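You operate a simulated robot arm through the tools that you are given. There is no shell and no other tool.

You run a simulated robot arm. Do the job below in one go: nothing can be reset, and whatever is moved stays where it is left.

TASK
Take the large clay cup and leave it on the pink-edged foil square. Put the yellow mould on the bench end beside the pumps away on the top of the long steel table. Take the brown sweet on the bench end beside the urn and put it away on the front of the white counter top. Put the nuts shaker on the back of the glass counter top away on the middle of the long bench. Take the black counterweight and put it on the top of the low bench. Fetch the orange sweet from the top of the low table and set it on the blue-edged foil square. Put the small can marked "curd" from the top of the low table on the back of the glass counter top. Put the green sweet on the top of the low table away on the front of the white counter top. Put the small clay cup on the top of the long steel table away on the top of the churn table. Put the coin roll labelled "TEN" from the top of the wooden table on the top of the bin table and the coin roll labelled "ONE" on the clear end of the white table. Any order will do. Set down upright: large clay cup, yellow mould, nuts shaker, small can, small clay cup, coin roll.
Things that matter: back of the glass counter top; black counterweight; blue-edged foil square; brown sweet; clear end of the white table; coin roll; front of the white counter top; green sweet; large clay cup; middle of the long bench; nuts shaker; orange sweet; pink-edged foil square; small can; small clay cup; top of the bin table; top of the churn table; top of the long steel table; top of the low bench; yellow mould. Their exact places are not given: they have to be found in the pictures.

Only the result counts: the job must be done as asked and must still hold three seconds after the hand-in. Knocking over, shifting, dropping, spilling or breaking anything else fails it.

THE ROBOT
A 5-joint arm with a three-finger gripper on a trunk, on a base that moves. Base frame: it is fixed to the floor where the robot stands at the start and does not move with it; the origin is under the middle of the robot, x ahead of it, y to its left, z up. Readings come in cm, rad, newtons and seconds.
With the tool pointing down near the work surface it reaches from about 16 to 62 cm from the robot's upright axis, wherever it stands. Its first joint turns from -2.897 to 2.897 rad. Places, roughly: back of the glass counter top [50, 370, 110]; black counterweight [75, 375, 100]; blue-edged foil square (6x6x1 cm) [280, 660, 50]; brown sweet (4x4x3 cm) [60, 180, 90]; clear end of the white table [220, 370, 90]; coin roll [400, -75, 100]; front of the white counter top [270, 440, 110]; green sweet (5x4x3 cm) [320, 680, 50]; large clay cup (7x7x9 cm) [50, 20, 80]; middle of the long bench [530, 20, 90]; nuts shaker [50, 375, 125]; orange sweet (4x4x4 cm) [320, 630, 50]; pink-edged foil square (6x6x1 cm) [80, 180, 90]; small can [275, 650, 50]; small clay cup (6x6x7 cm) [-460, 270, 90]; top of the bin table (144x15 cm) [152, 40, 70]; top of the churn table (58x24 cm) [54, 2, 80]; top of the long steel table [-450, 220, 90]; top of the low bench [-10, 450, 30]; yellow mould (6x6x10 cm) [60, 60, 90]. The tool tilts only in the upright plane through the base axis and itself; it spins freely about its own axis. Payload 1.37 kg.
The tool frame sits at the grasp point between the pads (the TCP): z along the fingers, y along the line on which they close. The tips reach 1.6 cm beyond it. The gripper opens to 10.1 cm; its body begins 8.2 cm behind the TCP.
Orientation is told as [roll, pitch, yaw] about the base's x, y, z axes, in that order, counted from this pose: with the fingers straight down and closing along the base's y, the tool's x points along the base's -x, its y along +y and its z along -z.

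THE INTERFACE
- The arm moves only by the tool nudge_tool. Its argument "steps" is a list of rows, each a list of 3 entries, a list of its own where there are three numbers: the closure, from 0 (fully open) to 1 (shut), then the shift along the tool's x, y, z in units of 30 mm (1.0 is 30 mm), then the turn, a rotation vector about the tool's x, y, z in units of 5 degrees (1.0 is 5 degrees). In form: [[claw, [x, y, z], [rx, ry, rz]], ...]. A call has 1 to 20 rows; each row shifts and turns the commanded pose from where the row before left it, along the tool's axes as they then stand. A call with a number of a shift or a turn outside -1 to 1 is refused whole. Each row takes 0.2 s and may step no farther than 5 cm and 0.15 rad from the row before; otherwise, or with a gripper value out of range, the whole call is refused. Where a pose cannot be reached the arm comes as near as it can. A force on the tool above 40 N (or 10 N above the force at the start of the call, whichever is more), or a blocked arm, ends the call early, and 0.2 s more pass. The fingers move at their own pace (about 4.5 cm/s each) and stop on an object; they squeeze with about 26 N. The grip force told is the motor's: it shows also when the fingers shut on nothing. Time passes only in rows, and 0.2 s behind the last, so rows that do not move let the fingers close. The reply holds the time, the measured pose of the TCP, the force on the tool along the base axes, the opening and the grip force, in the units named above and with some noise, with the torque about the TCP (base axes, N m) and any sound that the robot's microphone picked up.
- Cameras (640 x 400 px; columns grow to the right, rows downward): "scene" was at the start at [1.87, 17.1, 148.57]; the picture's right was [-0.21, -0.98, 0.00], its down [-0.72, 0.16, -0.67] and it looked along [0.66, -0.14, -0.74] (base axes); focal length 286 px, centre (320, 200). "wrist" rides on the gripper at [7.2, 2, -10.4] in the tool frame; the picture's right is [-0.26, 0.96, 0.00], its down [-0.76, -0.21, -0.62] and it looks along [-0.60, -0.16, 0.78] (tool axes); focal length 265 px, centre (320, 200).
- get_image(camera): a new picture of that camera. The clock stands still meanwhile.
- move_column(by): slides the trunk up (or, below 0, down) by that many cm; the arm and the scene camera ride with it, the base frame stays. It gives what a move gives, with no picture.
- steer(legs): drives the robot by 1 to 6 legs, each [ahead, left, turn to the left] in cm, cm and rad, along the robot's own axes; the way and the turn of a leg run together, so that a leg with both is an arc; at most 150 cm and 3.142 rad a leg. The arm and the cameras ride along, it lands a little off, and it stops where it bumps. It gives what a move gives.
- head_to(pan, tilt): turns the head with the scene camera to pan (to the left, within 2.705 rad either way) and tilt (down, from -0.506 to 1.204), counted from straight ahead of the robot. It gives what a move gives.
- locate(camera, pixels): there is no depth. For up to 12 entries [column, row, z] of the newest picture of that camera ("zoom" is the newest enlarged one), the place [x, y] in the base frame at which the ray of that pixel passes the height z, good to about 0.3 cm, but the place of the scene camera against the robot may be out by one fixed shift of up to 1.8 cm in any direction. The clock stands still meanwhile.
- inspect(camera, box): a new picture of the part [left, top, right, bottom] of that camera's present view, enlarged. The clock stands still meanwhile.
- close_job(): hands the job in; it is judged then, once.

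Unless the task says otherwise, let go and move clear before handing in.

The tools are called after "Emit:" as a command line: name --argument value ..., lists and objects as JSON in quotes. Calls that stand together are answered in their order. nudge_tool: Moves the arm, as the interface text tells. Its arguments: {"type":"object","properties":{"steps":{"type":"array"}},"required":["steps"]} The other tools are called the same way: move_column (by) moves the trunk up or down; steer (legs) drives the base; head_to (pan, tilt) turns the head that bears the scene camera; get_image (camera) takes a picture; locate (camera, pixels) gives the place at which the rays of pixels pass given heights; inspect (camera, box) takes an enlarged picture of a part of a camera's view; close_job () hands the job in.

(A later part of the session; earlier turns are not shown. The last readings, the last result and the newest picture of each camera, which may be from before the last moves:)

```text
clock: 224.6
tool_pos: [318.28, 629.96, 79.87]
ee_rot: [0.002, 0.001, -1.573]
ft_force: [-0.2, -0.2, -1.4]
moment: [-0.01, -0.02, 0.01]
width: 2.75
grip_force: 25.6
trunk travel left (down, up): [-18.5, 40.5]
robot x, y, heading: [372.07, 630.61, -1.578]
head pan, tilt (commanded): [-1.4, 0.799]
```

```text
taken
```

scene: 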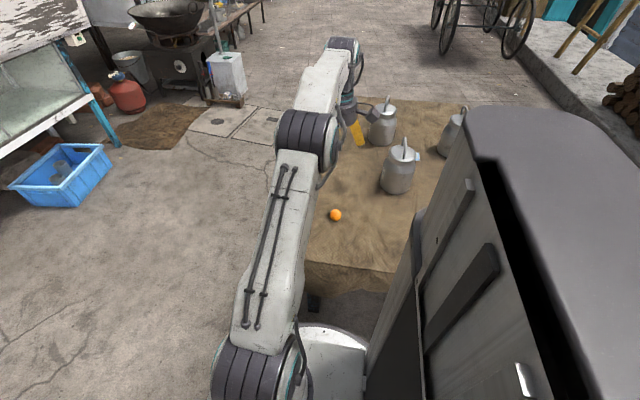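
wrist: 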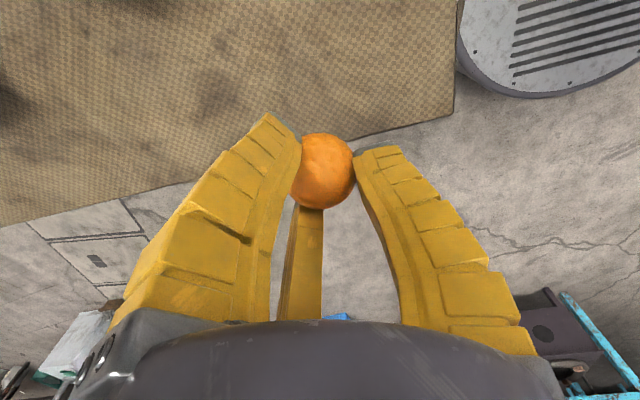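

Ball secured. I'll pull the arm in sideways, back up to y≈731 north of the table, turn left to heading 0, and back up along the north side.

Emit:
nudge_tool --steps '[[1, [0, 0.97, 0], [0, 0, 0]], [1, [0, 0.97, 0], [0, 0, 0]], [1, [0, 0.97, 0], [0, 0, 0]], [1, [0, 0.97, 0], [0, 0, 0]], [1, [0, 0.97, 0], [0, 0, 0]], [1, [0, 0.97, 0], [0, 0, 0]], [1, [0, 0.97, 0], [0, 0, 0]], [1, [0, 0.97, 0], [0, 0, 0]], [1, [0, 0.97, 0], [0, 0, 0]], [1, [0, 0.97, 0], [0, 0, 0]]]'

Emit:
steer --legs '[[-104, 3, 0], [0, 0, 1.573]]'

Emit:
head_to --pan -2.3 --tilt 0.7

Emit:
get_image --camera "scene"

```text
clock: 226.8
tool_pos: [347.52, 629.98, 79.8]
ee_rot: [0.0, 0.0, -1.572]
ft_force: [0.0, -0.4, -0.2]
moment: [-0.02, -0.04, -0.01]
width: 2.69
grip_force: 26.1
trunk travel left (down, up): [-18.5, 40.5]
robot x, y, heading: [371.86, 630.16, -1.57]
head pan, tilt (commanded): [-1.4, 0.799]
```

```text
clock: 236.0
tool_pos: [376.38, 709.48, 79.71]
ee_rot: [0.001, 0.001, -0.001]
ft_force: [0.6, -0.6, 0.0]
moment: [-0.04, 0.01, -0.01]
width: 2.41
grip_force: 26.0
trunk travel left (down, up): [-18.5, 40.5]
robot x, y, heading: [375.35, 734.2, -0.006]
head pan, tilt (commanded): [-1.4, 0.799]
```

```text
clock: 237.2
tool_pos: [376.39, 709.47, 79.74]
ee_rot: [0.0, 0.0, 0.0]
ft_force: [-0.3, -0.7, -1.0]
moment: [0.02, -0.01, 0.01]
width: 2.39
grip_force: 25.6
trunk travel left (down, up): [-18.5, 40.5]
robot x, y, heading: [375.34, 734.41, 0.003]
head pan, tilt (commanded): [-2.3, 0.7]
```

```text
taken
```

scene: 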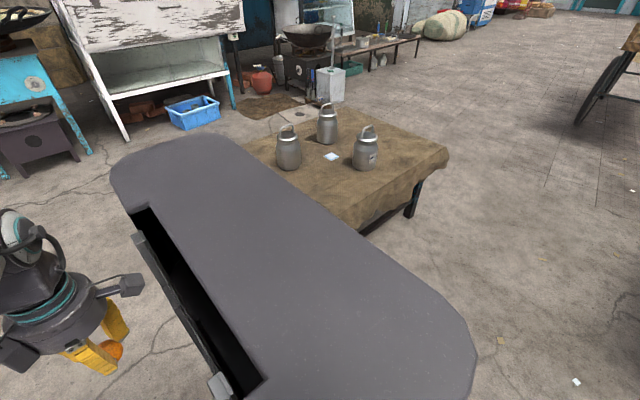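

Grip width is slowly shrinking (2.4). Checking the ball in the wrist view.

Emit:
get_image --camera "wrist"

Emit:
inspect --camera "wrist" --box '[240, 90, 400, 250]'

```text
taken
```

wrist: 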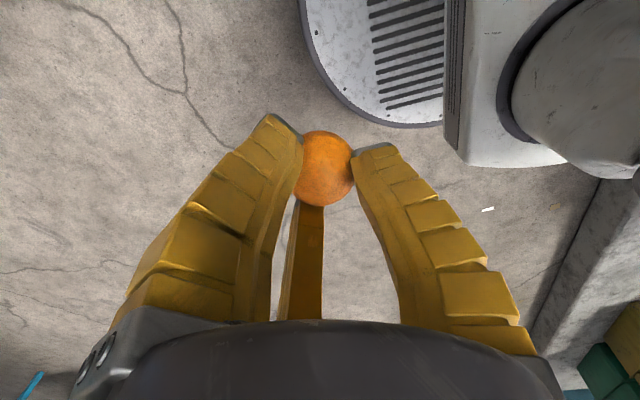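

```text
2.50 times, centred on (320, 170) of wrist
```

zoom: 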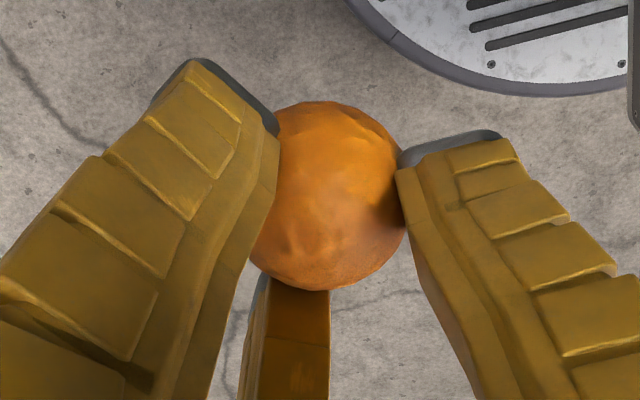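

The ball is contacted above its middle and is slowly slipping down, so I must set it down on the nearby table corner and re-grip lower. Moving the base next to the table's NE corner now.

Emit:
steer --legs '[[-38, -10, 0]]'

```text
clock: 239.7
tool_pos: [338.59, 699.59, 79.74]
ee_rot: [0.001, 0.001, -0.002]
ft_force: [0.2, 0.9, -0.6]
moment: [-0.01, 0.02, 0.04]
width: 2.33
grip_force: 25.9
trunk travel left (down, up): [-18.5, 40.5]
robot x, y, heading: [337.76, 723.97, -0.001]
head pan, tilt (commanded): [-2.3, 0.7]
```

Emit:
nudge_tool --steps '[[1, [0.9, -0.49, 0.7], [0, 0, 0]], [1, [0.9, -0.49, 0.7], [0, 0, 0]], [1, [0.9, -0.49, 0.7], [0, 0, 0]], [1, [0.9, -0.49, 0.7], [0, 0, 0]], [1, [0.9, -0.49, 0.7], [0, 0, 0]], [1, [0.9, -0.49, 0.7], [0, 0, 0]], [1, [0.9, -0.49, 0.7], [0, 0, 0]], [1, [0.9, -0.49, 0.7], [0, 0, 0]], [1, [0.9, -0.49, 0.7], [0, 0, 0]], [1, [0.9, -0.49, 0.7], [0, 0, 0]], [1, [0.9, -0.49, 0.7], [0, 0, 0]]]'

Emit:
get_image --camera "wrist"

```text
clock: 242.1
tool_pos: [309.04, 683.18, 56.78]
ee_rot: [-0.001, 0.002, 0.001]
ft_force: [0.2, 0.5, -0.3]
moment: [0.02, 0.01, -0.02]
width: 2.28
grip_force: 26.2
trunk travel left (down, up): [-18.5, 40.5]
robot x, y, heading: [338.26, 724.3, -0.001]
head pan, tilt (commanded): [-2.3, 0.7]
```

```text
taken
```

wrist: 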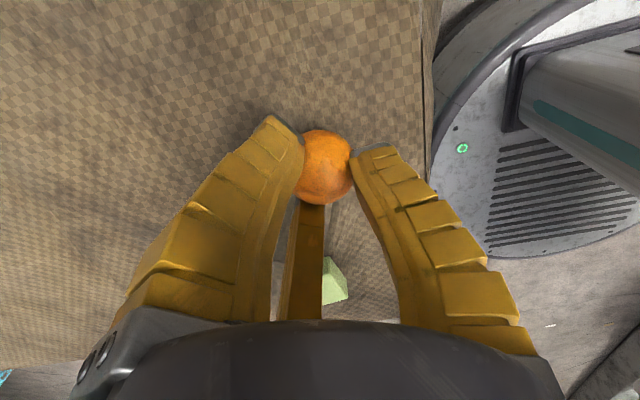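

Over free cloth at (309,683). Lowering slowly until contact.

Emit:
nudge_tool --steps '[[1, [0, 0, 0.25], [0, 0, 0]], [1, [0, 0, 0.15], [0, 0, 0]], [1, [0, 0, 0.15], [0, 0, 0]], [1, [0, 0, 0.1], [0, 0, 0]], [1, [0, 0, 0], [0, 0, 0]]]'

```text
clock: 243.2
tool_pos: [309.05, 683.36, 54.73]
ee_rot: [0.001, 0.002, -0.001]
ft_force: [0.6, 0.0, -0.6]
moment: [-0.01, -0.02, 0.0]
width: 2.27
grip_force: 26.3
trunk travel left (down, up): [-18.5, 40.5]
robot x, y, heading: [338.19, 724.38, -0.001]
head pan, tilt (commanded): [-2.3, 0.7]
```

Emit:
nudge_tool --steps '[[1, [0, 0, 0.1], [0, 0, 0]], [1, [0, 0, 0.1], [0, 0, 0]], [1, [0, 0, 0.1], [0, 0, 0]], [1, [0, 0, 0], [0, 0, 0]]]'

```text
clock: 244.2
tool_pos: [309.16, 683.25, 53.81]
ee_rot: [0.003, 0.005, -0.002]
ft_force: [0.7, 0.1, -0.5]
moment: [-0.03, 0.01, -0.02]
width: 2.22
grip_force: 25.7
trunk travel left (down, up): [-18.5, 40.5]
robot x, y, heading: [337.9, 724.1, -0.002]
head pan, tilt (commanded): [-2.3, 0.7]
```

Emit:
nudge_tool --steps '[[1, [0, 0, 0.07], [0, 0, 0]], [1, [0, 0, 0.07], [0, 0, 0]], [1, [0, 0, 0], [0, 0, 0]]]'

```text
clock: 245.1
tool_pos: [308.96, 683.32, 53.52]
ee_rot: [0.003, 0.004, -0.001]
ft_force: [0.5, -0.3, -0.8]
moment: [-0.04, 0.01, 0.04]
width: 2.2
grip_force: 26.1
trunk travel left (down, up): [-18.5, 40.5]
robot x, y, heading: [338.0, 724.14, -0.0]
head pan, tilt (commanded): [-2.3, 0.7]
```

Emit:
nudge_tool --steps '[[1, [0, 0, 0.08], [0, 0, 0]], [1, [0, 0, 0.08], [0, 0, 0]], [1, [0, 0, 0], [0, 0, 0]]]'

Emit:
get_image --camera "wrist"

```text
clock: 245.8
tool_pos: [309.05, 683.13, 53.3]
ee_rot: [-0.003, 0.008, -0.003]
ft_force: [3.9, 5.3, 26.7]
moment: [0.17, -0.12, -0.04]
width: 2.92
grip_force: 26.1
trunk travel left (down, up): [-18.5, 40.5]
robot x, y, heading: [337.88, 724.17, 0.003]
head pan, tilt (commanded): [-2.3, 0.7]
```

```text
taken
```

wrist: 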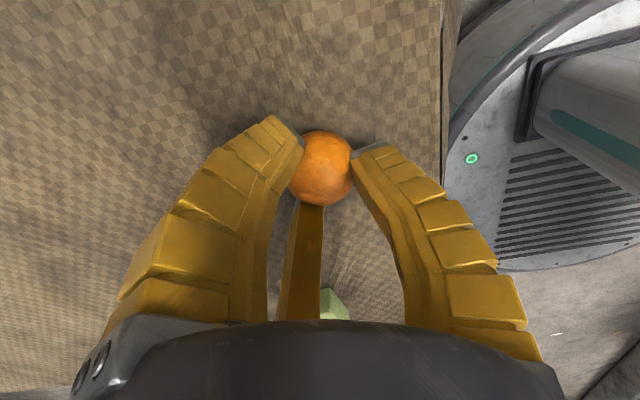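

The ball touches the cloth (26.7 N). Easing up slightly and opening.

Emit:
nudge_tool --steps '[[1, [0, 0, -0.1], [0, 0, 0]], [0.7, [0, 0, 0], [0, 0, 0]], [0.5, [0, 0, 0], [0, 0, 0]], [0.3, [0, 0, 0], [0, 0, 0]], [0.3, [0, 0, 0], [0, 0, 0]], [0.3, [0, 0, 0], [0, 0, 0]]]'

Emit:
get_image --camera "wrist"

```text
clock: 247.2
tool_pos: [309.04, 683.32, 53.12]
ee_rot: [0.004, 0.002, -0.001]
ft_force: [-0.2, -0.5, 0.4]
moment: [0.0, -0.02, 0.0]
width: 7.34
grip_force: 1.9
trunk travel left (down, up): [-18.5, 40.5]
robot x, y, heading: [338.26, 724.27, -0.002]
head pan, tilt (commanded): [-2.3, 0.7]
```

```text
taken
```

wrist: 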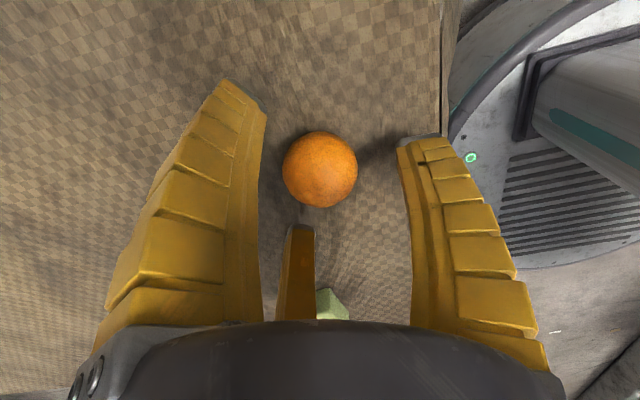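

The ball rests at rest, centred (320,169), centre z≈51.4. Lower the open fingers to TCP ≈51.6 and re-grip.

Emit:
nudge_tool --steps '[[0.3, [0, 0, 0.2], [0, 0, 0]], [0.3, [0, 0, 0.15], [0, 0, 0]], [0.3, [0, 0, 0.12], [0, 0, 0]], [0.3, [0, 0, 0], [0, 0, 0]]]'

Emit:
get_image --camera "wrist"

```text
clock: 248.2
tool_pos: [308.94, 683.36, 51.97]
ee_rot: [0.002, 0.002, -0.003]
ft_force: [0.6, 0.0, -0.3]
moment: [0.0, 0.01, -0.01]
width: 7.35
grip_force: 2.5
trunk travel left (down, up): [-18.5, 40.5]
robot x, y, heading: [337.67, 724.21, 0.0]
head pan, tilt (commanded): [-2.3, 0.7]
```

```text
taken
```

wrist: 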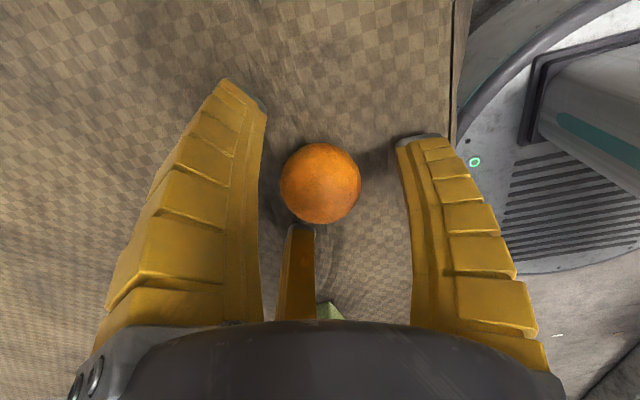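

Emit:
nudge_tool --steps '[[0.3, [0, 0, 0.1], [0, 0, 0]], [0.3, [0, 0, 0.04], [0, 0, 0]], [0.6, [0, 0, 0], [0, 0, 0]], [0.6, [0, 0, 0], [0, 0, 0]]]'

```text
clock: 249.2
tool_pos: [308.99, 683.28, 51.55]
ee_rot: [-0.001, 0.005, 0.0]
ft_force: [5.6, 3.1, 29.8]
moment: [0.12, -0.27, -0.03]
width: 5.64
grip_force: 21.5
trunk travel left (down, up): [-18.5, 40.5]
robot x, y, heading: [338.69, 723.99, -0.005]
head pan, tilt (commanded): [-2.3, 0.7]
```

The tips press on the table while closing. Raising 0.45 cm and closing on.

Emit:
nudge_tool --steps '[[0.6, [0, 0, -0.15], [0, 0, 0]], [0.6, [0, 0, 0], [0, 0, 0]], [0.6, [0, 0, 0], [0, 0, 0]]]'

Emit:
get_image --camera "wrist"

```text
clock: 250.1
tool_pos: [309.08, 683.42, 51.75]
ee_rot: [0.005, 0.002, -0.002]
ft_force: [-0.3, -0.4, 0.8]
moment: [-0.01, 0.02, -0.01]
width: 4.45
grip_force: 3.8
trunk travel left (down, up): [-18.5, 40.5]
robot x, y, heading: [338.06, 724.11, -0.001]
head pan, tilt (commanded): [-2.3, 0.7]
```

```text
taken
```

wrist: 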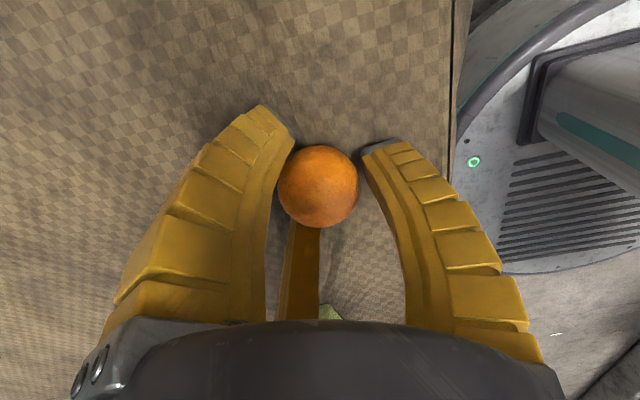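

Free of the table now, ball centred at TCP height. Closing fully.

Emit:
nudge_tool --steps '[[0.8, [0, 0, 0], [0, 0, 0]], [1, [0, 0, 0], [0, 0, 0]], [1, [0, 0, 0], [0, 0, 0]], [1, [0, 0, 0], [0, 0, 0]], [1, [0, 0, 0], [0, 0, 0]]]'

Emit:
get_image --camera "wrist"

```text
clock: 251.2
tool_pos: [309.03, 683.21, 51.82]
ee_rot: [0.002, 0.003, -0.003]
ft_force: [-0.1, 1.1, 1.5]
moment: [0.03, -0.03, -0.01]
width: 3.1
grip_force: 25.8
trunk travel left (down, up): [-18.5, 40.5]
robot x, y, heading: [338.42, 724.21, 0.002]
head pan, tilt (commanded): [-2.3, 0.7]
```

```text
taken
```

wrist: 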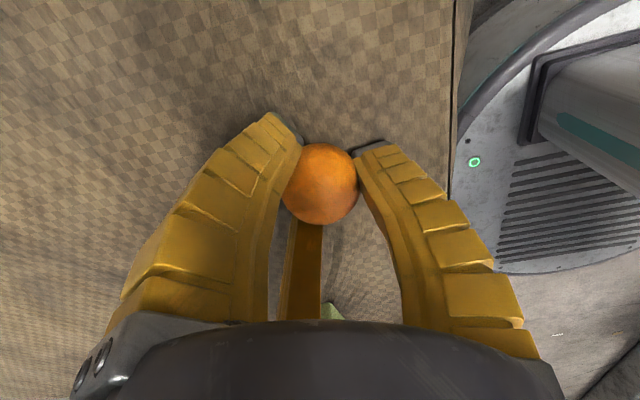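

Now gripped near its middle with hardly any push-off. Lifting and watching the width.

Emit:
nudge_tool --steps '[[1, [0, 0, -0.3], [0, 0, 0]], [1, [0, 0, -0.6], [0, 0, 0]], [1, [0, 0, -0.9], [0, 0, 0]], [1, [0, 0, -0.9], [0, 0, 0]], [1, [0, 0, -0.9], [0, 0, 0]], [1, [0, 0, -0.9], [0, 0, 0]], [1, [0, 0, -0.9], [0, 0, 0]], [1, [0, 0, -0.9], [0, 0, 0]], [1, [0, 0, -0.9], [0, 0, 0]], [1, [0, 0, -0.9], [0, 0, 0]]]'

Emit:
get_image --camera "wrist"

```text
clock: 253.4
tool_pos: [309.06, 683.14, 76.23]
ee_rot: [0.003, 0.0, -0.003]
ft_force: [-0.6, -0.1, -0.4]
moment: [-0.02, 0.01, -0.01]
width: 3.06
grip_force: 25.9
trunk travel left (down, up): [-18.5, 40.5]
robot x, y, heading: [337.95, 724.25, -0.005]
head pan, tilt (commanded): [-2.3, 0.7]
```

```text
taken
```

wrist: 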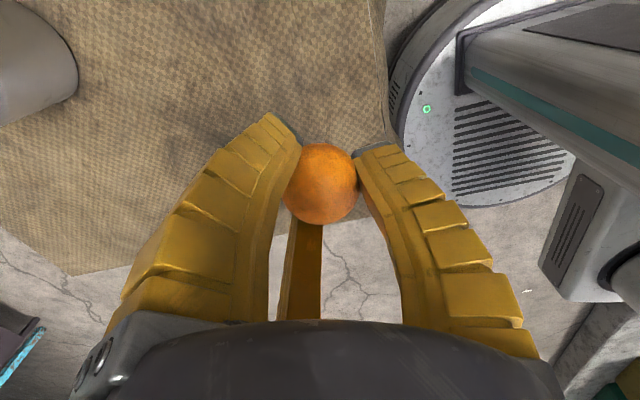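

The grip is stable now (3.06). I'll raise the trunk 8 cm, retract, and rotate the tool by about 85° so that the fingers fit between the cans around the foil.

Emit:
move_column --by 8

Emit:
nudge_tool --steps '[[1, [-0.6, 0.9, 0], [0, 0, 0]], [1, [-0.6, 0.9, 0], [0, 0, 0]], [1, [-0.6, 0.9, 0], [0, 0, 0]], [1, [-0.6, 0.9, 0], [0, 0, 0]], [1, [-0.6, 0.9, 0], [0, 0, 0]], [1, [0, 0, 0], [0, 0, -1]], [1, [0, 0, 0], [0, 0, -1]], [1, [0, 0, 0], [0, 0, -1]], [1, [0, 0, 0], [0, 0, -1]], [1, [0, 0, 0], [0, 0, -1]], [1, [0, 0, 0], [0, 0, -1]], [1, [0, 0, 0], [0, 0, -1]], [1, [0, 0, 0], [0, 0, -1]]]'

Emit:
nudge_tool --steps '[[1, [0, 0, 0], [0, 0, -1]], [1, [0, 0, 0], [0, 0, -1]], [1, [0, 0, 0], [0, 0, -1]], [1, [0, 0, 0], [0, 0, -1]], [1, [0, 0, 0], [0, 0, -1]], [1, [0, 0, 0], [0, 0, -1]], [1, [0, 0, 0], [0, 0, -1]], [1, [0, 0, 0], [0, 0, -1]], [1, [0, 0, 0], [0, 0, -1]]]'

Emit:
get_image --camera "wrist"

```text
clock: 254.6
tool_pos: [309.04, 683.39, 84.4]
ee_rot: [-0.001, 0.003, -0.004]
ft_force: [0.1, 0.0, 0.4]
moment: [0.01, 0.01, 0.01]
width: 3.03
grip_force: 25.7
trunk travel left (down, up): [-26.5, 32.5]
robot x, y, heading: [337.96, 724.2, -0.006]
head pan, tilt (commanded): [-2.3, 0.7]
```

```text
clock: 257.4
tool_pos: [318.3, 696.37, 84.14]
ee_rot: [-0.001, 0.001, 0.693]
ft_force: [0.7, -0.8, -1.0]
moment: [0.02, -0.01, -0.01]
width: 3.06
grip_force: 26.2
out of reach, approached as far as the arm can: row 13
trunk travel left (down, up): [-26.5, 32.5]
robot x, y, heading: [338.17, 724.01, -0.006]
head pan, tilt (commanded): [-2.3, 0.7]
```

```text
clock: 259.4
tool_pos: [345.36, 686.77, 84.1]
ee_rot: [-0.002, -0.001, 1.474]
ft_force: [0.1, 0.0, -1.7]
moment: [-0.01, -0.01, -0.01]
width: 3.09
grip_force: 25.8
out of reach, approached as far as the arm can: row 1, 2, 3, 4, 5, 6, 7, 8, 9
trunk travel left (down, up): [-26.5, 32.5]
robot x, y, heading: [337.94, 724.44, -0.0]
head pan, tilt (commanded): [-2.3, 0.7]
```

```text
taken
```

wrist: 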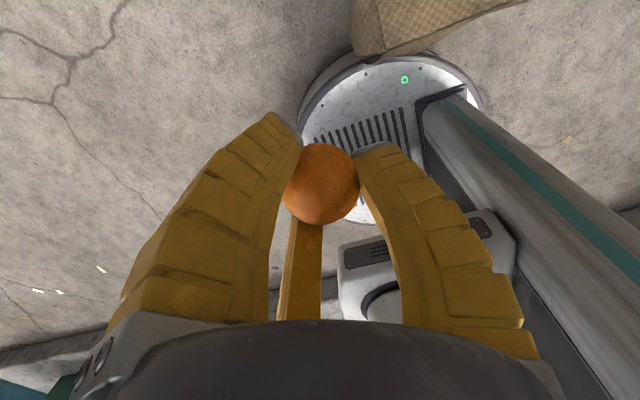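

The wrist spin hit its limit and the arm wandered, but the ball is still held (3.09). I'll rotate back to about 60° yaw, which is within limits and still suits the cans.

Emit:
nudge_tool --steps '[[1, [0, 0, 0], [0, 0, 1]], [1, [0, 0, 0], [0, 0, 1]], [1, [0, 0, 0], [0, 0, 1]], [1, [0, 0, 0], [0, 0, 1]], [1, [0, 0, 0], [0, 0, 1]]]'

Emit:
steer --legs '[[-55, 0, 0]]'

Emit:
head_to --pan -1.6 --tilt 0.9

Emit:
get_image --camera "scene"

Emit:
get_image --camera "wrist"

```text
clock: 260.6
tool_pos: [345.38, 686.77, 84.11]
ee_rot: [-0.001, -0.001, 1.045]
ft_force: [0.3, -0.5, -1.8]
moment: [-0.03, 0.0, 0.01]
width: 3.07
grip_force: 25.9
trunk travel left (down, up): [-26.5, 32.5]
robot x, y, heading: [337.77, 724.34, -0.004]
head pan, tilt (commanded): [-2.3, 0.7]
```

```text
clock: 263.8
tool_pos: [289.91, 687.02, 84.29]
ee_rot: [0.0, 0.0, 1.041]
ft_force: [-0.3, -0.1, -1.1]
moment: [-0.01, 0.06, -0.02]
width: 3.06
grip_force: 26.1
trunk travel left (down, up): [-26.5, 32.5]
robot x, y, heading: [283.19, 724.83, -0.005]
head pan, tilt (commanded): [-2.3, 0.7]
```

```text
clock: 264.9
tool_pos: [289.96, 686.97, 84.19]
ee_rot: [0.0, 0.0, 1.042]
ft_force: [-0.2, 0.3, -0.3]
moment: [0.0, -0.03, 0.01]
width: 3.05
grip_force: 25.8
trunk travel left (down, up): [-26.5, 32.5]
robot x, y, heading: [282.63, 724.48, -0.005]
head pan, tilt (commanded): [-1.6, 0.901]
```

```text
taken
```

scene: 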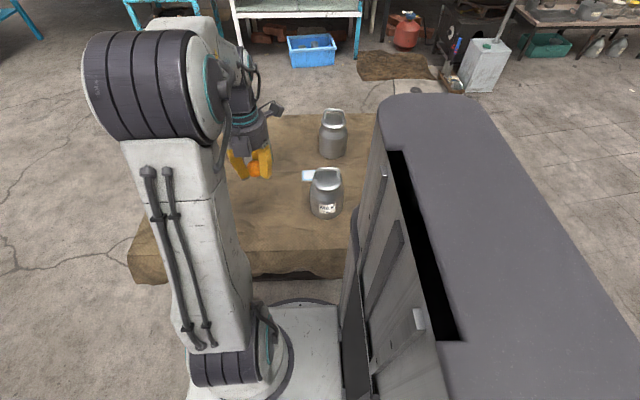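

```text
taken
```

wrist: 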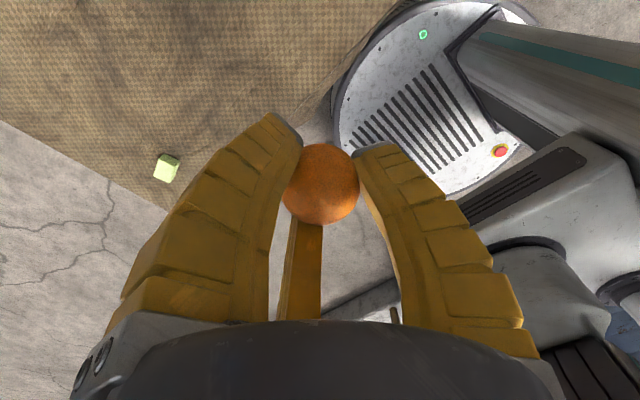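

The foil is partly visible at scene (307,175) next to the MILK can. Enlarging and locating.

Emit:
inspect --camera "scene" --box '[230, 90, 390, 240]'

Emit:
locate --camera "scene" --pixels '[[308, 175, 50], [326, 215, 50], [333, 156, 50], [300, 275, 45], [300, 245, 50]]'

```text
2.67 times, centred on (310, 165) of scene
```

zoom: 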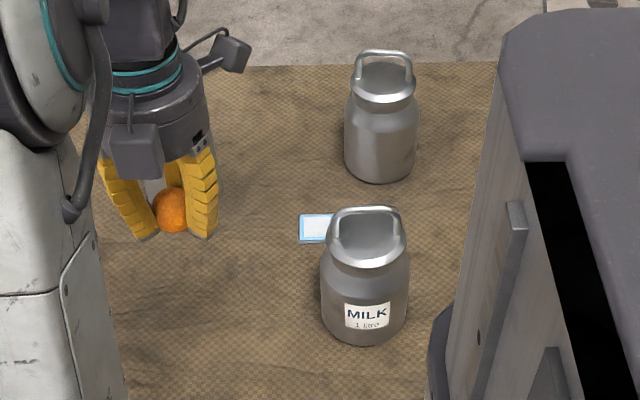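

```text
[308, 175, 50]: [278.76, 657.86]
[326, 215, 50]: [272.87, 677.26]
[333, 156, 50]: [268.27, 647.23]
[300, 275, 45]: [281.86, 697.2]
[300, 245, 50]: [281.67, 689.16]
```

I'll strafe 7.5 cm toward the table (disc goes just under the cloth's overhang) and extend the arm toward the foil.

Emit:
steer --legs '[[0, -7.5, 0.004]]'

```text
clock: 265.9
tool_pos: [290.08, 679.55, 84.14]
ee_rot: [0.0, 0.0, 1.045]
ft_force: [0.5, -0.3, -1.1]
moment: [0.01, -0.03, 0.0]
width: 3.06
grip_force: 25.9
trunk travel left (down, up): [-26.5, 32.5]
robot x, y, heading: [282.99, 716.62, -0.003]
head pan, tilt (commanded): [-1.6, 0.901]
```

Emit:
nudge_tool --steps '[[1, [0.9, 0, 0.2], [0, 0, 0]], [1, [0.9, 0, 0.2], [0, 0, 0]], [1, [0.9, 0, 0.2], [0, 0, 0]], [1, [0.9, 0, 0.2], [0, 0, 0]], [1, [0.9, 0, 0.2], [0, 0, 0]], [1, [0.9, 0, 0.2], [0, 0, 0]], [1, [0.9, 0, 0.2], [0, 0, 0]], [1, [0.9, 0, 0.2], [0, 0, 0]]]'

Emit:
get_image --camera "wrist"

Emit:
get_image --camera "scene"

```text
clock: 267.7
tool_pos: [279.28, 660.91, 79.38]
ee_rot: [-0.001, -0.002, 1.046]
ft_force: [-0.6, 0.6, 0.0]
moment: [0.01, 0.0, -0.01]
width: 3.07
grip_force: 25.8
trunk travel left (down, up): [-26.5, 32.5]
robot x, y, heading: [283.0, 717.08, -0.006]
head pan, tilt (commanded): [-1.6, 0.901]
```

```text
taken
```

wrist: 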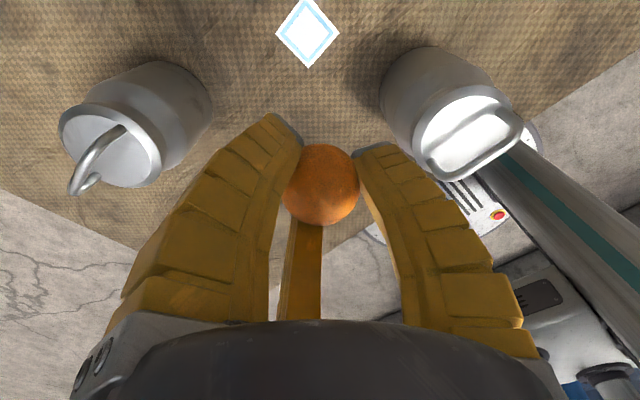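

```text
taken
```

scene: 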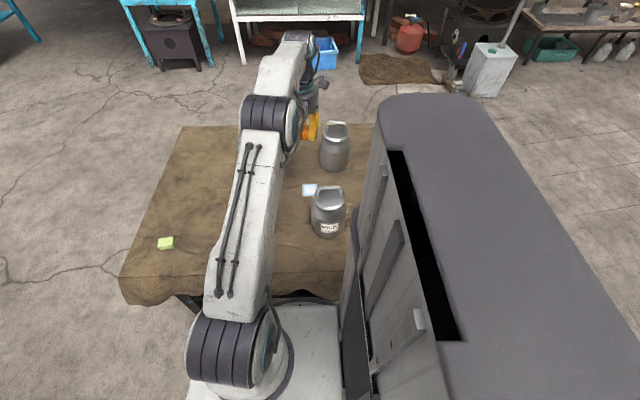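

The foil is at wrist (308,33) between the MILK (right) and CREAM (left) cans. Locating.

Emit:
locate --camera "wrist" --pixels '[[308, 33, 49.5], [308, 33, 50.5], [470, 128, 66], [470, 128, 70], [110, 145, 66], [110, 145, 70]]'

```text
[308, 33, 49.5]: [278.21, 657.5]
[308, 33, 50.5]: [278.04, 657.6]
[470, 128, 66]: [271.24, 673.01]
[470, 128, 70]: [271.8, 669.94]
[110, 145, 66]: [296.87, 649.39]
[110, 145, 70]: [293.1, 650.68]
```

Foil centre (278.1,657.5). Shifting over it while lowering to z≈65.

Emit:
nudge_tool --steps '[[1, [0.3, -0.06, 0.8], [0, 0, 0]], [1, [0.3, -0.06, 0.8], [0, 0, 0]], [1, [0.3, -0.06, 0.8], [0, 0, 0]], [1, [0.27, -0.06, 0.8], [0, 0, 0]], [1, [0, 0, 0.8], [0, 0, 0]], [1, [0, 0, 0.8], [0, 0, 0]]]'

Emit:
get_image --camera "wrist"

```text
clock: 269.1
tool_pos: [278.23, 657.75, 64.9]
ee_rot: [0.001, 0.0, 1.044]
ft_force: [-0.7, 0.7, 0.0]
moment: [0.0, -0.01, -0.02]
width: 3.06
grip_force: 26.1
out of reach, approached as far as the arm can: row 4
trunk travel left (down, up): [-26.5, 32.5]
robot x, y, heading: [282.43, 717.21, -0.003]
head pan, tilt (commanded): [-1.6, 0.901]
```

```text
taken
```

wrist: 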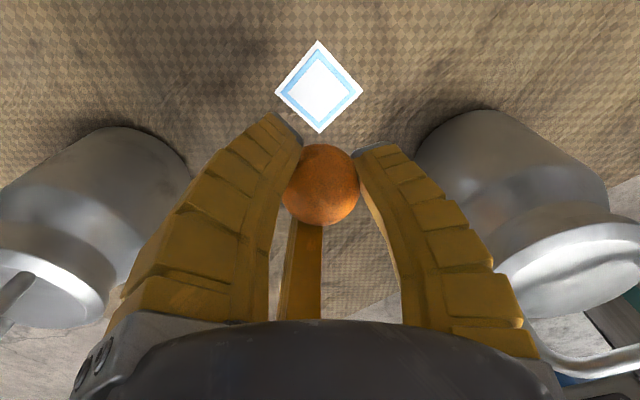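

Emit:
locate --camera "wrist" --pixels '[[319, 86, 49.5], [319, 86, 50.5], [319, 86, 48.5]]'

```text
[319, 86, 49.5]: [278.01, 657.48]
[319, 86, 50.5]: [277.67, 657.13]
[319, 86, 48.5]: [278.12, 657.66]
```

Emit:
nudge_tool --steps '[[1, [0.12, 0.02, 0.8], [0, 0, 0]], [1, [0, 0, 0.8], [0, 0, 0]], [1, [0, 0, 0.8], [0, 0, 0]], [1, [0, 0, 0.8], [0, 0, 0]], [1, [0, 0, 0.5], [0, 0, 0]], [1, [0, 0, 0], [0, 0, 0]]]'

Emit:
get_image --camera "wrist"

```text
clock: 270.5
tool_pos: [278.1, 658.14, 53.99]
ee_rot: [0.0, 0.001, 1.046]
ft_force: [-0.5, 0.6, -0.7]
moment: [0.01, -0.01, 0.03]
width: 3.06
grip_force: 26.0
out of reach, approached as far as the arm can: row 4
trunk travel left (down, up): [-26.5, 32.5]
robot x, y, heading: [282.64, 716.67, 0.003]
head pan, tilt (commanded): [-1.6, 0.901]
```

```text
taken
```

wrist: 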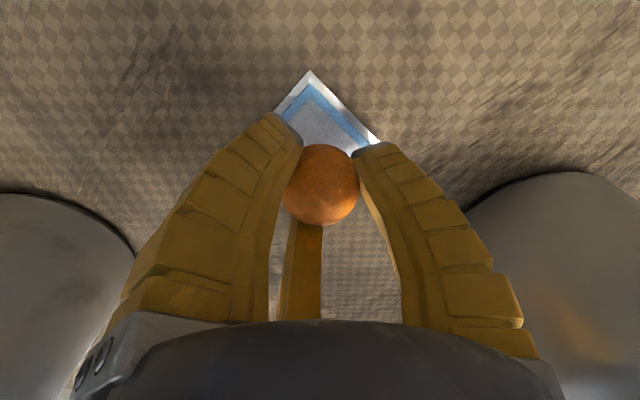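

The arm is at its reach limit (0.7 cm short). I'll raise the arm 9 cm, correct the position, and use the trunk to come down instead.

Emit:
nudge_tool --steps '[[1, [0, 0, -0.8], [0, 0, 0]], [1, [0, 0, -0.8], [0, 0, 0]], [1, [0.1, -0.04, -0.8], [0, 0, 0]], [1, [0.12, -0.05, -0.6], [0, 0, 0]]]'

Emit:
move_column --by -9

Emit:
get_image --camera "wrist"

```text
clock: 271.5
tool_pos: [278.09, 657.49, 62.94]
ee_rot: [0.0, -0.002, 1.045]
ft_force: [0.1, -0.1, -0.6]
moment: [0.02, -0.01, 0.0]
width: 3.05
grip_force: 26.3
out of reach, approached as far as the arm can: row 4
trunk travel left (down, up): [-26.5, 32.5]
robot x, y, heading: [282.48, 716.98, -0.002]
head pan, tilt (commanded): [-1.6, 0.901]
```

```text
clock: 272.8
tool_pos: [277.9, 657.48, 53.96]
ee_rot: [0.001, -0.001, 1.044]
ft_force: [-0.3, -0.5, -0.9]
moment: [0.01, 0.02, 0.0]
width: 3.04
grip_force: 26.1
trunk travel left (down, up): [-17.5, 41.5]
robot x, y, heading: [282.71, 717.24, -0.0]
head pan, tilt (commanded): [-1.6, 0.901]
```

```text
taken
```

wrist: 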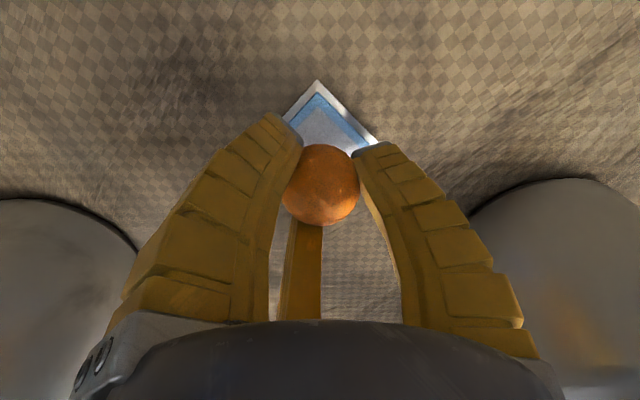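

Positioned exactly. Lowering with the trunk in small amounts.

Emit:
move_column --by -1.2

Emit:
move_column --by -0.4

```text
clock: 273.4
tool_pos: [277.93, 657.42, 52.79]
ee_rot: [0.0, 0.0, 1.046]
ft_force: [-0.8, 0.4, -0.5]
moment: [-0.01, 0.02, 0.01]
width: 3.07
grip_force: 25.9
trunk travel left (down, up): [-16.3, 42.7]
robot x, y, heading: [282.86, 716.74, -0.004]
head pan, tilt (commanded): [-1.6, 0.901]
```

```text
clock: 273.9
tool_pos: [277.97, 657.49, 52.36]
ee_rot: [0.001, 0.001, 1.045]
ft_force: [0.4, -0.2, 0.4]
moment: [0.02, -0.01, -0.04]
width: 3.06
grip_force: 25.6
trunk travel left (down, up): [-15.9, 43.1]
robot x, y, heading: [282.83, 716.93, 0.002]
head pan, tilt (commanded): [-1.6, 0.901]
```

Emit:
move_column --by -0.3

```text
clock: 274.4
tool_pos: [277.93, 657.55, 51.96]
ee_rot: [-0.001, -0.001, 1.044]
ft_force: [-0.5, 0.6, 1.5]
moment: [-0.01, 0.04, -0.03]
width: 3.04
grip_force: 26.7
trunk travel left (down, up): [-15.6, 43.4]
robot x, y, heading: [282.75, 717.22, -0.0]
head pan, tilt (commanded): [-1.6, 0.901]
```

Emit:
move_column --by -0.2

```text
clock: 274.9
tool_pos: [278.02, 657.54, 52.0]
ee_rot: [0.0, 0.002, 1.045]
ft_force: [-0.4, 0.0, 5.8]
moment: [0.0, -0.02, 0.01]
width: 3.13
grip_force: 25.6
trunk travel left (down, up): [-15.4, 43.6]
robot x, y, heading: [282.63, 716.82, -0.007]
head pan, tilt (commanded): [-1.6, 0.901]
```

Contact (5.8 N). Opening gradually.

Emit:
nudge_tool --steps '[[0.75, [0, 0, 0], [0, 0, 0]], [0.65, [0, 0, 0], [0, 0, 0]], [0.55, [0, 0, 0], [0, 0, 0]], [0.45, [0, 0, 0], [0, 0, 0]], [0.35, [0, 0, 0], [0, 0, 0]], [0.35, [0, 0, 0], [0, 0, 0]]]'

Emit:
get_image --camera "wrist"

```text
clock: 276.3
tool_pos: [277.99, 657.62, 51.83]
ee_rot: [0.001, 0.0, 1.045]
ft_force: [-0.6, 0.3, -0.4]
moment: [-0.01, -0.02, -0.01]
width: 6.85
grip_force: 2.2
trunk travel left (down, up): [-15.4, 43.6]
robot x, y, heading: [282.86, 716.73, -0.002]
head pan, tilt (commanded): [-1.6, 0.901]
```

```text
taken
```

wrist: 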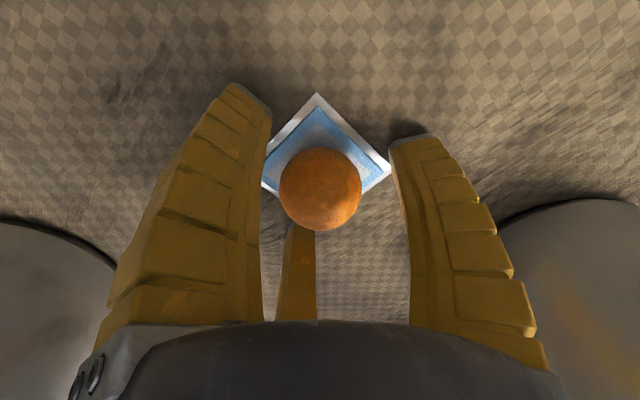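

The ball rests on the foil close to its centre. Raising straight up with the trunk, then checking it stays.

Emit:
move_column --by 14

Emit:
get_image --camera "wrist"

```text
clock: 278.0
tool_pos: [277.98, 657.46, 65.81]
ee_rot: [0.0, -0.001, 1.046]
ft_force: [0.9, 0.4, 0.7]
moment: [-0.01, -0.02, 0.0]
width: 6.85
grip_force: 2.4
trunk travel left (down, up): [-29.4, 29.6]
robot x, y, heading: [282.79, 716.8, -0.003]
head pan, tilt (commanded): [-1.6, 0.901]
```

```text
taken
```

wrist: 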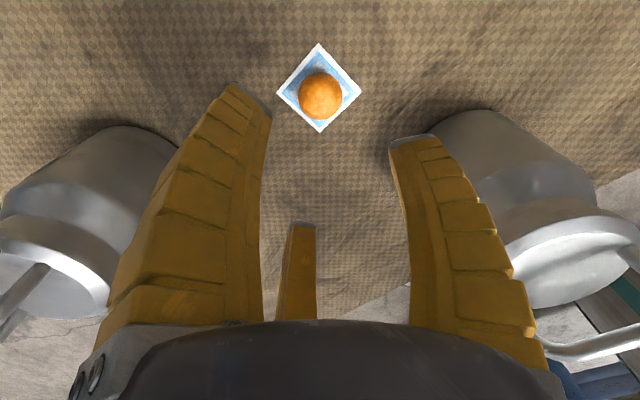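

The ball is on the foil. Now retract (trunk up 12, arm back) and go for the green sweet.

Emit:
move_column --by 12

Emit:
nudge_tool --steps '[[0.35, [-0.93, 0, 0], [0, 0, 0]], [0.35, [-0.93, 0, 0], [0, 0, 0]], [0.35, [-0.93, 0, 0], [0, 0, 0]], [0.35, [-0.93, 0, 0], [0, 0, 0]], [0.35, [-0.93, 0, 0], [0, 0, 0]], [0.35, [-0.93, 0, 0], [0, 0, 0]], [0.35, [-0.93, 0, 0], [0, 0, 0]], [0.2, [-0.93, 0, 0], [0, 0, 0]], [0, [-0.93, 0, 0], [0, 0, 0]]]'

Emit:
steer --legs '[[0, 6.5, 0], [26, 0, 0]]'

Emit:
get_image --camera "wrist"

Emit:
get_image --camera "scene"

```text
clock: 279.5
tool_pos: [278.02, 657.56, 77.79]
ee_rot: [0.0, 0.002, 1.046]
ft_force: [0.0, -0.5, 0.0]
moment: [0.0, -0.01, 0.0]
width: 6.87
grip_force: 2.3
trunk travel left (down, up): [-41.4, 17.6]
robot x, y, heading: [282.61, 717.13, -0.003]
head pan, tilt (commanded): [-1.6, 0.901]
```

```text
clock: 281.5
tool_pos: [285.02, 656.87, 77.64]
ee_rot: [-0.001, -0.001, 1.047]
ft_force: [0.9, -0.4, -0.2]
moment: [-0.01, -0.03, 0.01]
width: 10.05
grip_force: 0.0
out of reach, approached as far as the arm can: row 1, 2, 3, 4, 5, 6, 7, 8, 9
trunk travel left (down, up): [-41.4, 17.6]
robot x, y, heading: [283.06, 716.84, 0.003]
head pan, tilt (commanded): [-1.6, 0.901]
```

```text
clock: 283.9
tool_pos: [310.85, 663.34, 77.6]
ee_rot: [0.003, -0.003, 1.045]
ft_force: [0.0, -0.4, -0.4]
moment: [-0.02, 0.03, 0.0]
width: 10.06
grip_force: 0.1
trunk travel left (down, up): [-41.4, 17.6]
robot x, y, heading: [308.56, 723.35, -0.0]
head pan, tilt (commanded): [-1.6, 0.901]
```

```text
taken
```

wrist: 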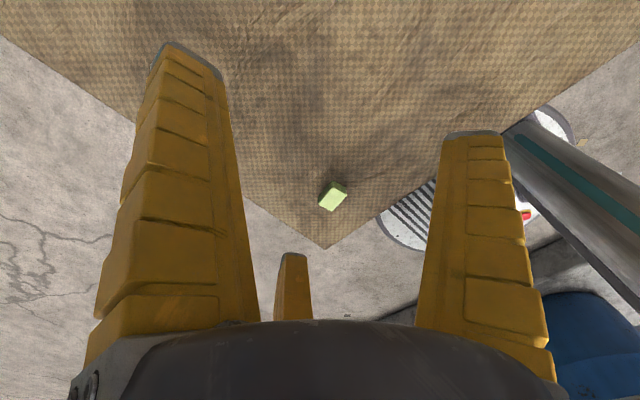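

```text
taken
```

scene: 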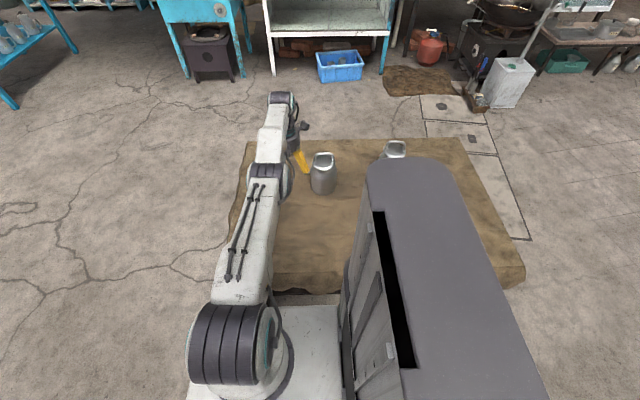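

The retraction was refused because the arm was stretched straight; the tool is now at (310.9,663.3,77.6), clear above the table, and the cans look untouched. I'll try moving up and inward to bend the elbow.

Emit:
nudge_tool --steps '[[0, [0, 0, -0.9], [0, 0, 0]], [0, [-0.3, 0, -0.9], [0, 0, 0]]]'

```text
clock: 284.5
tool_pos: [311.26, 663.62, 83.24]
ee_rot: [0.002, -0.003, 1.047]
ft_force: [0.3, -1.1, -0.6]
moment: [0.0, 0.0, 0.01]
width: 10.07
grip_force: 0.1
out of reach, approached as far as the arm can: row 2
trunk travel left (down, up): [-41.4, 17.6]
robot x, y, heading: [308.82, 723.28, -0.001]
head pan, tilt (commanded): [-1.6, 0.901]
```

Emit:
nudge_tool --steps '[[0, [-0.29, 0.167, 0], [0, 0, 0]], [0, [-0.58, 0.334, 0], [0, 0, 0]]]'

```text
clock: 285.1
tool_pos: [311.25, 666.55, 83.09]
ee_rot: [0.0, 0.002, 1.045]
ft_force: [0.3, 3.1, -4.3]
moment: [-0.21, -0.01, 0.02]
width: 10.06
grip_force: 0.0
out of reach, approached as far as the arm can: row 1
trunk travel left (down, up): [-41.4, 17.6]
robot x, y, heading: [308.35, 723.67, 0.0]
head pan, tilt (commanded): [-1.6, 0.901]
```

It moves inward again. Locating the green block from the last wrist picture (333,196) and moving over it.

Emit:
locate --camera "wrist" --pixels '[[333, 196, 50], [333, 196, 51.5], [333, 196, 53]]'

Emit:
nudge_tool --steps '[[0, [-0.98, -0.28, 0], [0, 0, 0]], [0, [-0.98, -0.28, 0], [0, 0, 0]], [0, [-0.98, -0.28, 0], [0, 0, 0]], [0, [-0.98, -0.28, 0], [0, 0, 0]], [0, [-0.98, -0.28, 0], [0, 0, 0]]]'

Emit:
get_image --camera "wrist"

```text
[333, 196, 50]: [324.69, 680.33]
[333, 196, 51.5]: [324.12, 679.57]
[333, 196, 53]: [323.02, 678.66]
```

```text
clock: 286.3
tool_pos: [322.27, 677.26, 83.25]
ee_rot: [0.0, 0.0, 1.045]
ft_force: [-0.4, -0.3, 0.7]
moment: [0.02, 0.0, 0.0]
width: 10.05
grip_force: 0.0
trunk travel left (down, up): [-41.4, 17.6]
robot x, y, heading: [308.64, 723.45, 0.001]
head pan, tilt (commanded): [-1.6, 0.901]
```

```text
taken
```

wrist: 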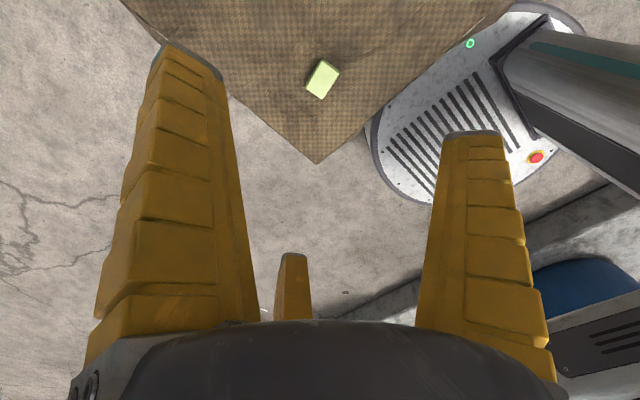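

Green block at wrist (322,79). Enlarging for its orientation.

Emit:
inspect --camera "wrist" --box '[280, 54, 360, 104]'

Emit:
locate --camera "wrist" --pixels '[[322, 79, 50], [322, 79, 51.5], [322, 79, 52.5]]'

```text
8.00 times, centred on (320, 79) of wrist
```

zoom: 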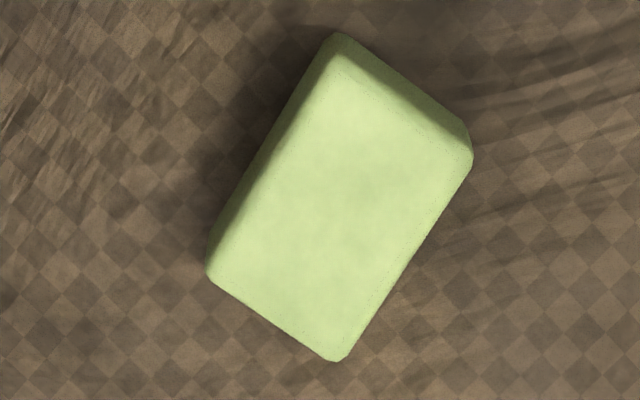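

```text
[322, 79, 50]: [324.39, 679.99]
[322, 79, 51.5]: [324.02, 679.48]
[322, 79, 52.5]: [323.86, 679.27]
```

Emit:
locate --camera "zoom" --pixels '[[468, 158, 52.5], [330, 75, 52.5], [208, 272, 52.5], [338, 358, 52.5], [338, 215, 52.5]]'

```text
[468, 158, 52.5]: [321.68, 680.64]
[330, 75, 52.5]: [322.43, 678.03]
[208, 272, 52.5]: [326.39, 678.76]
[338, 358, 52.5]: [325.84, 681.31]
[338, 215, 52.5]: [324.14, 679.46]
```

Block centre (324.1,679.7), long axis ~10° from x, about 4.2×2.7 cm. I'll rotate the tool 10° so one finger meets the long south face and two meet the north corners, shift 0.75 cm north, and descend to z≈60.

Emit:
nudge_tool --steps '[[0, [-0.6, 0.02, 0], [0, 0, 0]], [0, [-0.59, 0.02, 0], [0, 0, 0]], [0, [0, 0, 0.9], [0, 0, -1]], [0, [0, 0, 0.9], [0, 0, -1]], [0, [0, 0, 0.9], [0, 0, 0]], [0, [0, 0, 0.9], [0, 0, 0]], [0, [0, 0, 0.9], [0, 0, 0]], [0, [0, 0, 0.9], [0, 0, 0]], [0, [0, 0, 0.9], [0, 0, 0]], [0, [0, 0, 0.9], [0, 0, 0]]]'

Emit:
get_image --camera "wrist"

```text
clock: 288.5
tool_pos: [323.9, 680.16, 61.54]
ee_rot: [0.0, 0.0, 1.22]
ft_force: [-0.1, 0.6, 0.1]
moment: [0.01, 0.02, 0.02]
width: 10.06
grip_force: 0.0
trunk travel left (down, up): [-41.4, 17.6]
robot x, y, heading: [308.54, 723.37, 0.002]
head pan, tilt (commanded): [-1.6, 0.901]
```

```text
taken
```

wrist: 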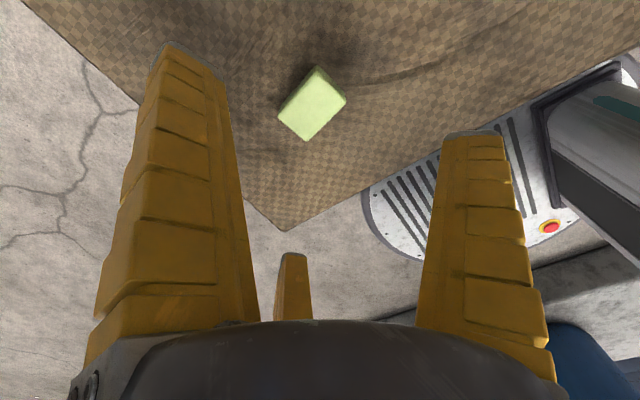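

The block lies as planned between the fingers. Descending to z≈51.9.

Emit:
nudge_tool --steps '[[0, [0, 0, 0.9], [0, 0, 0]], [0, [0, 0, 0.9], [0, 0, 0]], [0, [0, 0, 0.9], [0, 0, 0]], [0, [0, 0, 0.47], [0, 0, 0]], [0, [0, 0, 0], [0, 0, 0]]]'

Emit:
get_image --camera "wrist"

```text
clock: 289.7
tool_pos: [323.97, 680.26, 51.97]
ee_rot: [-0.001, -0.003, 1.22]
ft_force: [-0.4, 0.6, 0.0]
moment: [-0.02, 0.0, -0.02]
width: 10.06
grip_force: 0.0
trunk travel left (down, up): [-41.4, 17.6]
robot x, y, heading: [308.64, 723.22, -0.003]
head pan, tilt (commanded): [-1.6, 0.901]
```

```text
taken
```

wrist: 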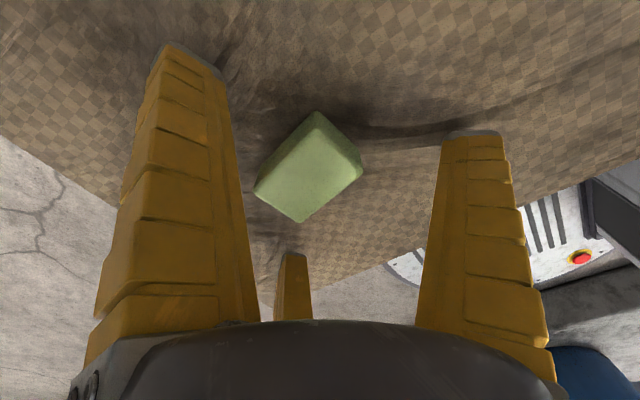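

Closing stepwise.

Emit:
nudge_tool --steps '[[0.3, [0, 0, 0], [0, 0, 0]], [0.5, [0, 0, 0], [0, 0, 0]], [0.6, [0, 0, 0], [0, 0, 0]], [0.7, [0, 0, 0], [0, 0, 0]], [0.8, [0, 0, 0], [0, 0, 0]], [0.8, [0, 0, 0], [0, 0, 0]]]'

Emit:
get_image --camera "wrist"

```text
clock: 291.1
tool_pos: [324.08, 680.32, 52.07]
ee_rot: [0.0, 0.001, 1.221]
ft_force: [0.1, 1.7, 5.4]
moment: [-0.14, 0.02, -0.04]
width: 4.3
grip_force: 25.9
trunk travel left (down, up): [-41.4, 17.6]
robot x, y, heading: [308.29, 723.65, -0.0]
head pan, tilt (commanded): [-1.6, 0.901]
```

```text
taken
```

wrist: 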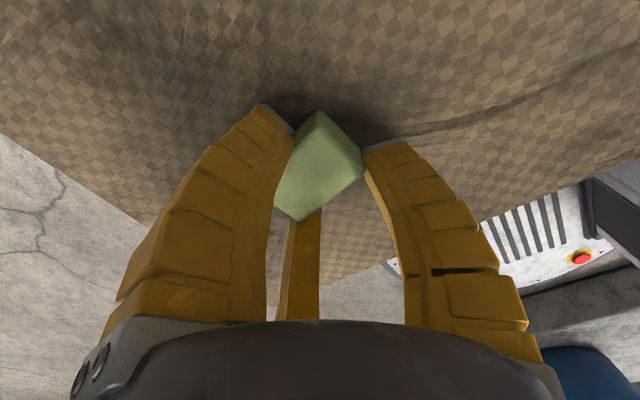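

Gripped as intended (width 4.3). Closing fully and lifting a little to test.

Emit:
nudge_tool --steps '[[1, [0, 0, 0], [0, 0, 0]], [1, [0, 0, 0], [0, 0, 0]], [1, [0, 0, -0.2], [0, 0, 0]], [1, [0, 0, -0.4], [0, 0, 0]], [1, [0, 0, -0.6], [0, 0, 0]], [1, [0, 0, 0], [0, 0, 0]]]'

Emit:
get_image --camera "wrist"

```text
clock: 292.5
tool_pos: [324.07, 680.31, 55.69]
ee_rot: [0.001, -0.003, 1.221]
ft_force: [0.5, -0.1, -0.6]
moment: [-0.01, 0.02, -0.01]
width: 4.27
grip_force: 26.3
trunk travel left (down, up): [-41.4, 17.6]
robot x, y, heading: [308.6, 723.28, -0.003]
head pan, tilt (commanded): [-1.6, 0.901]
```

```text
taken
```

wrist: 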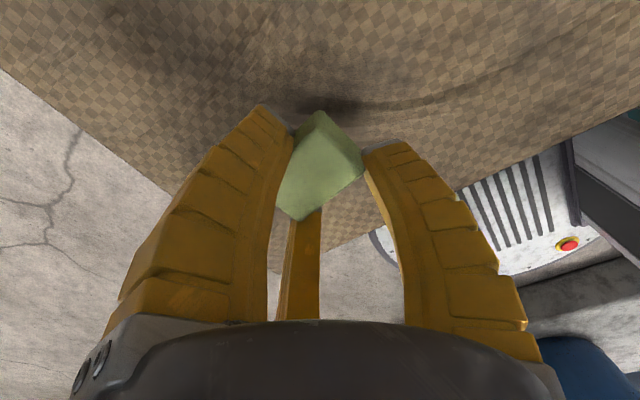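

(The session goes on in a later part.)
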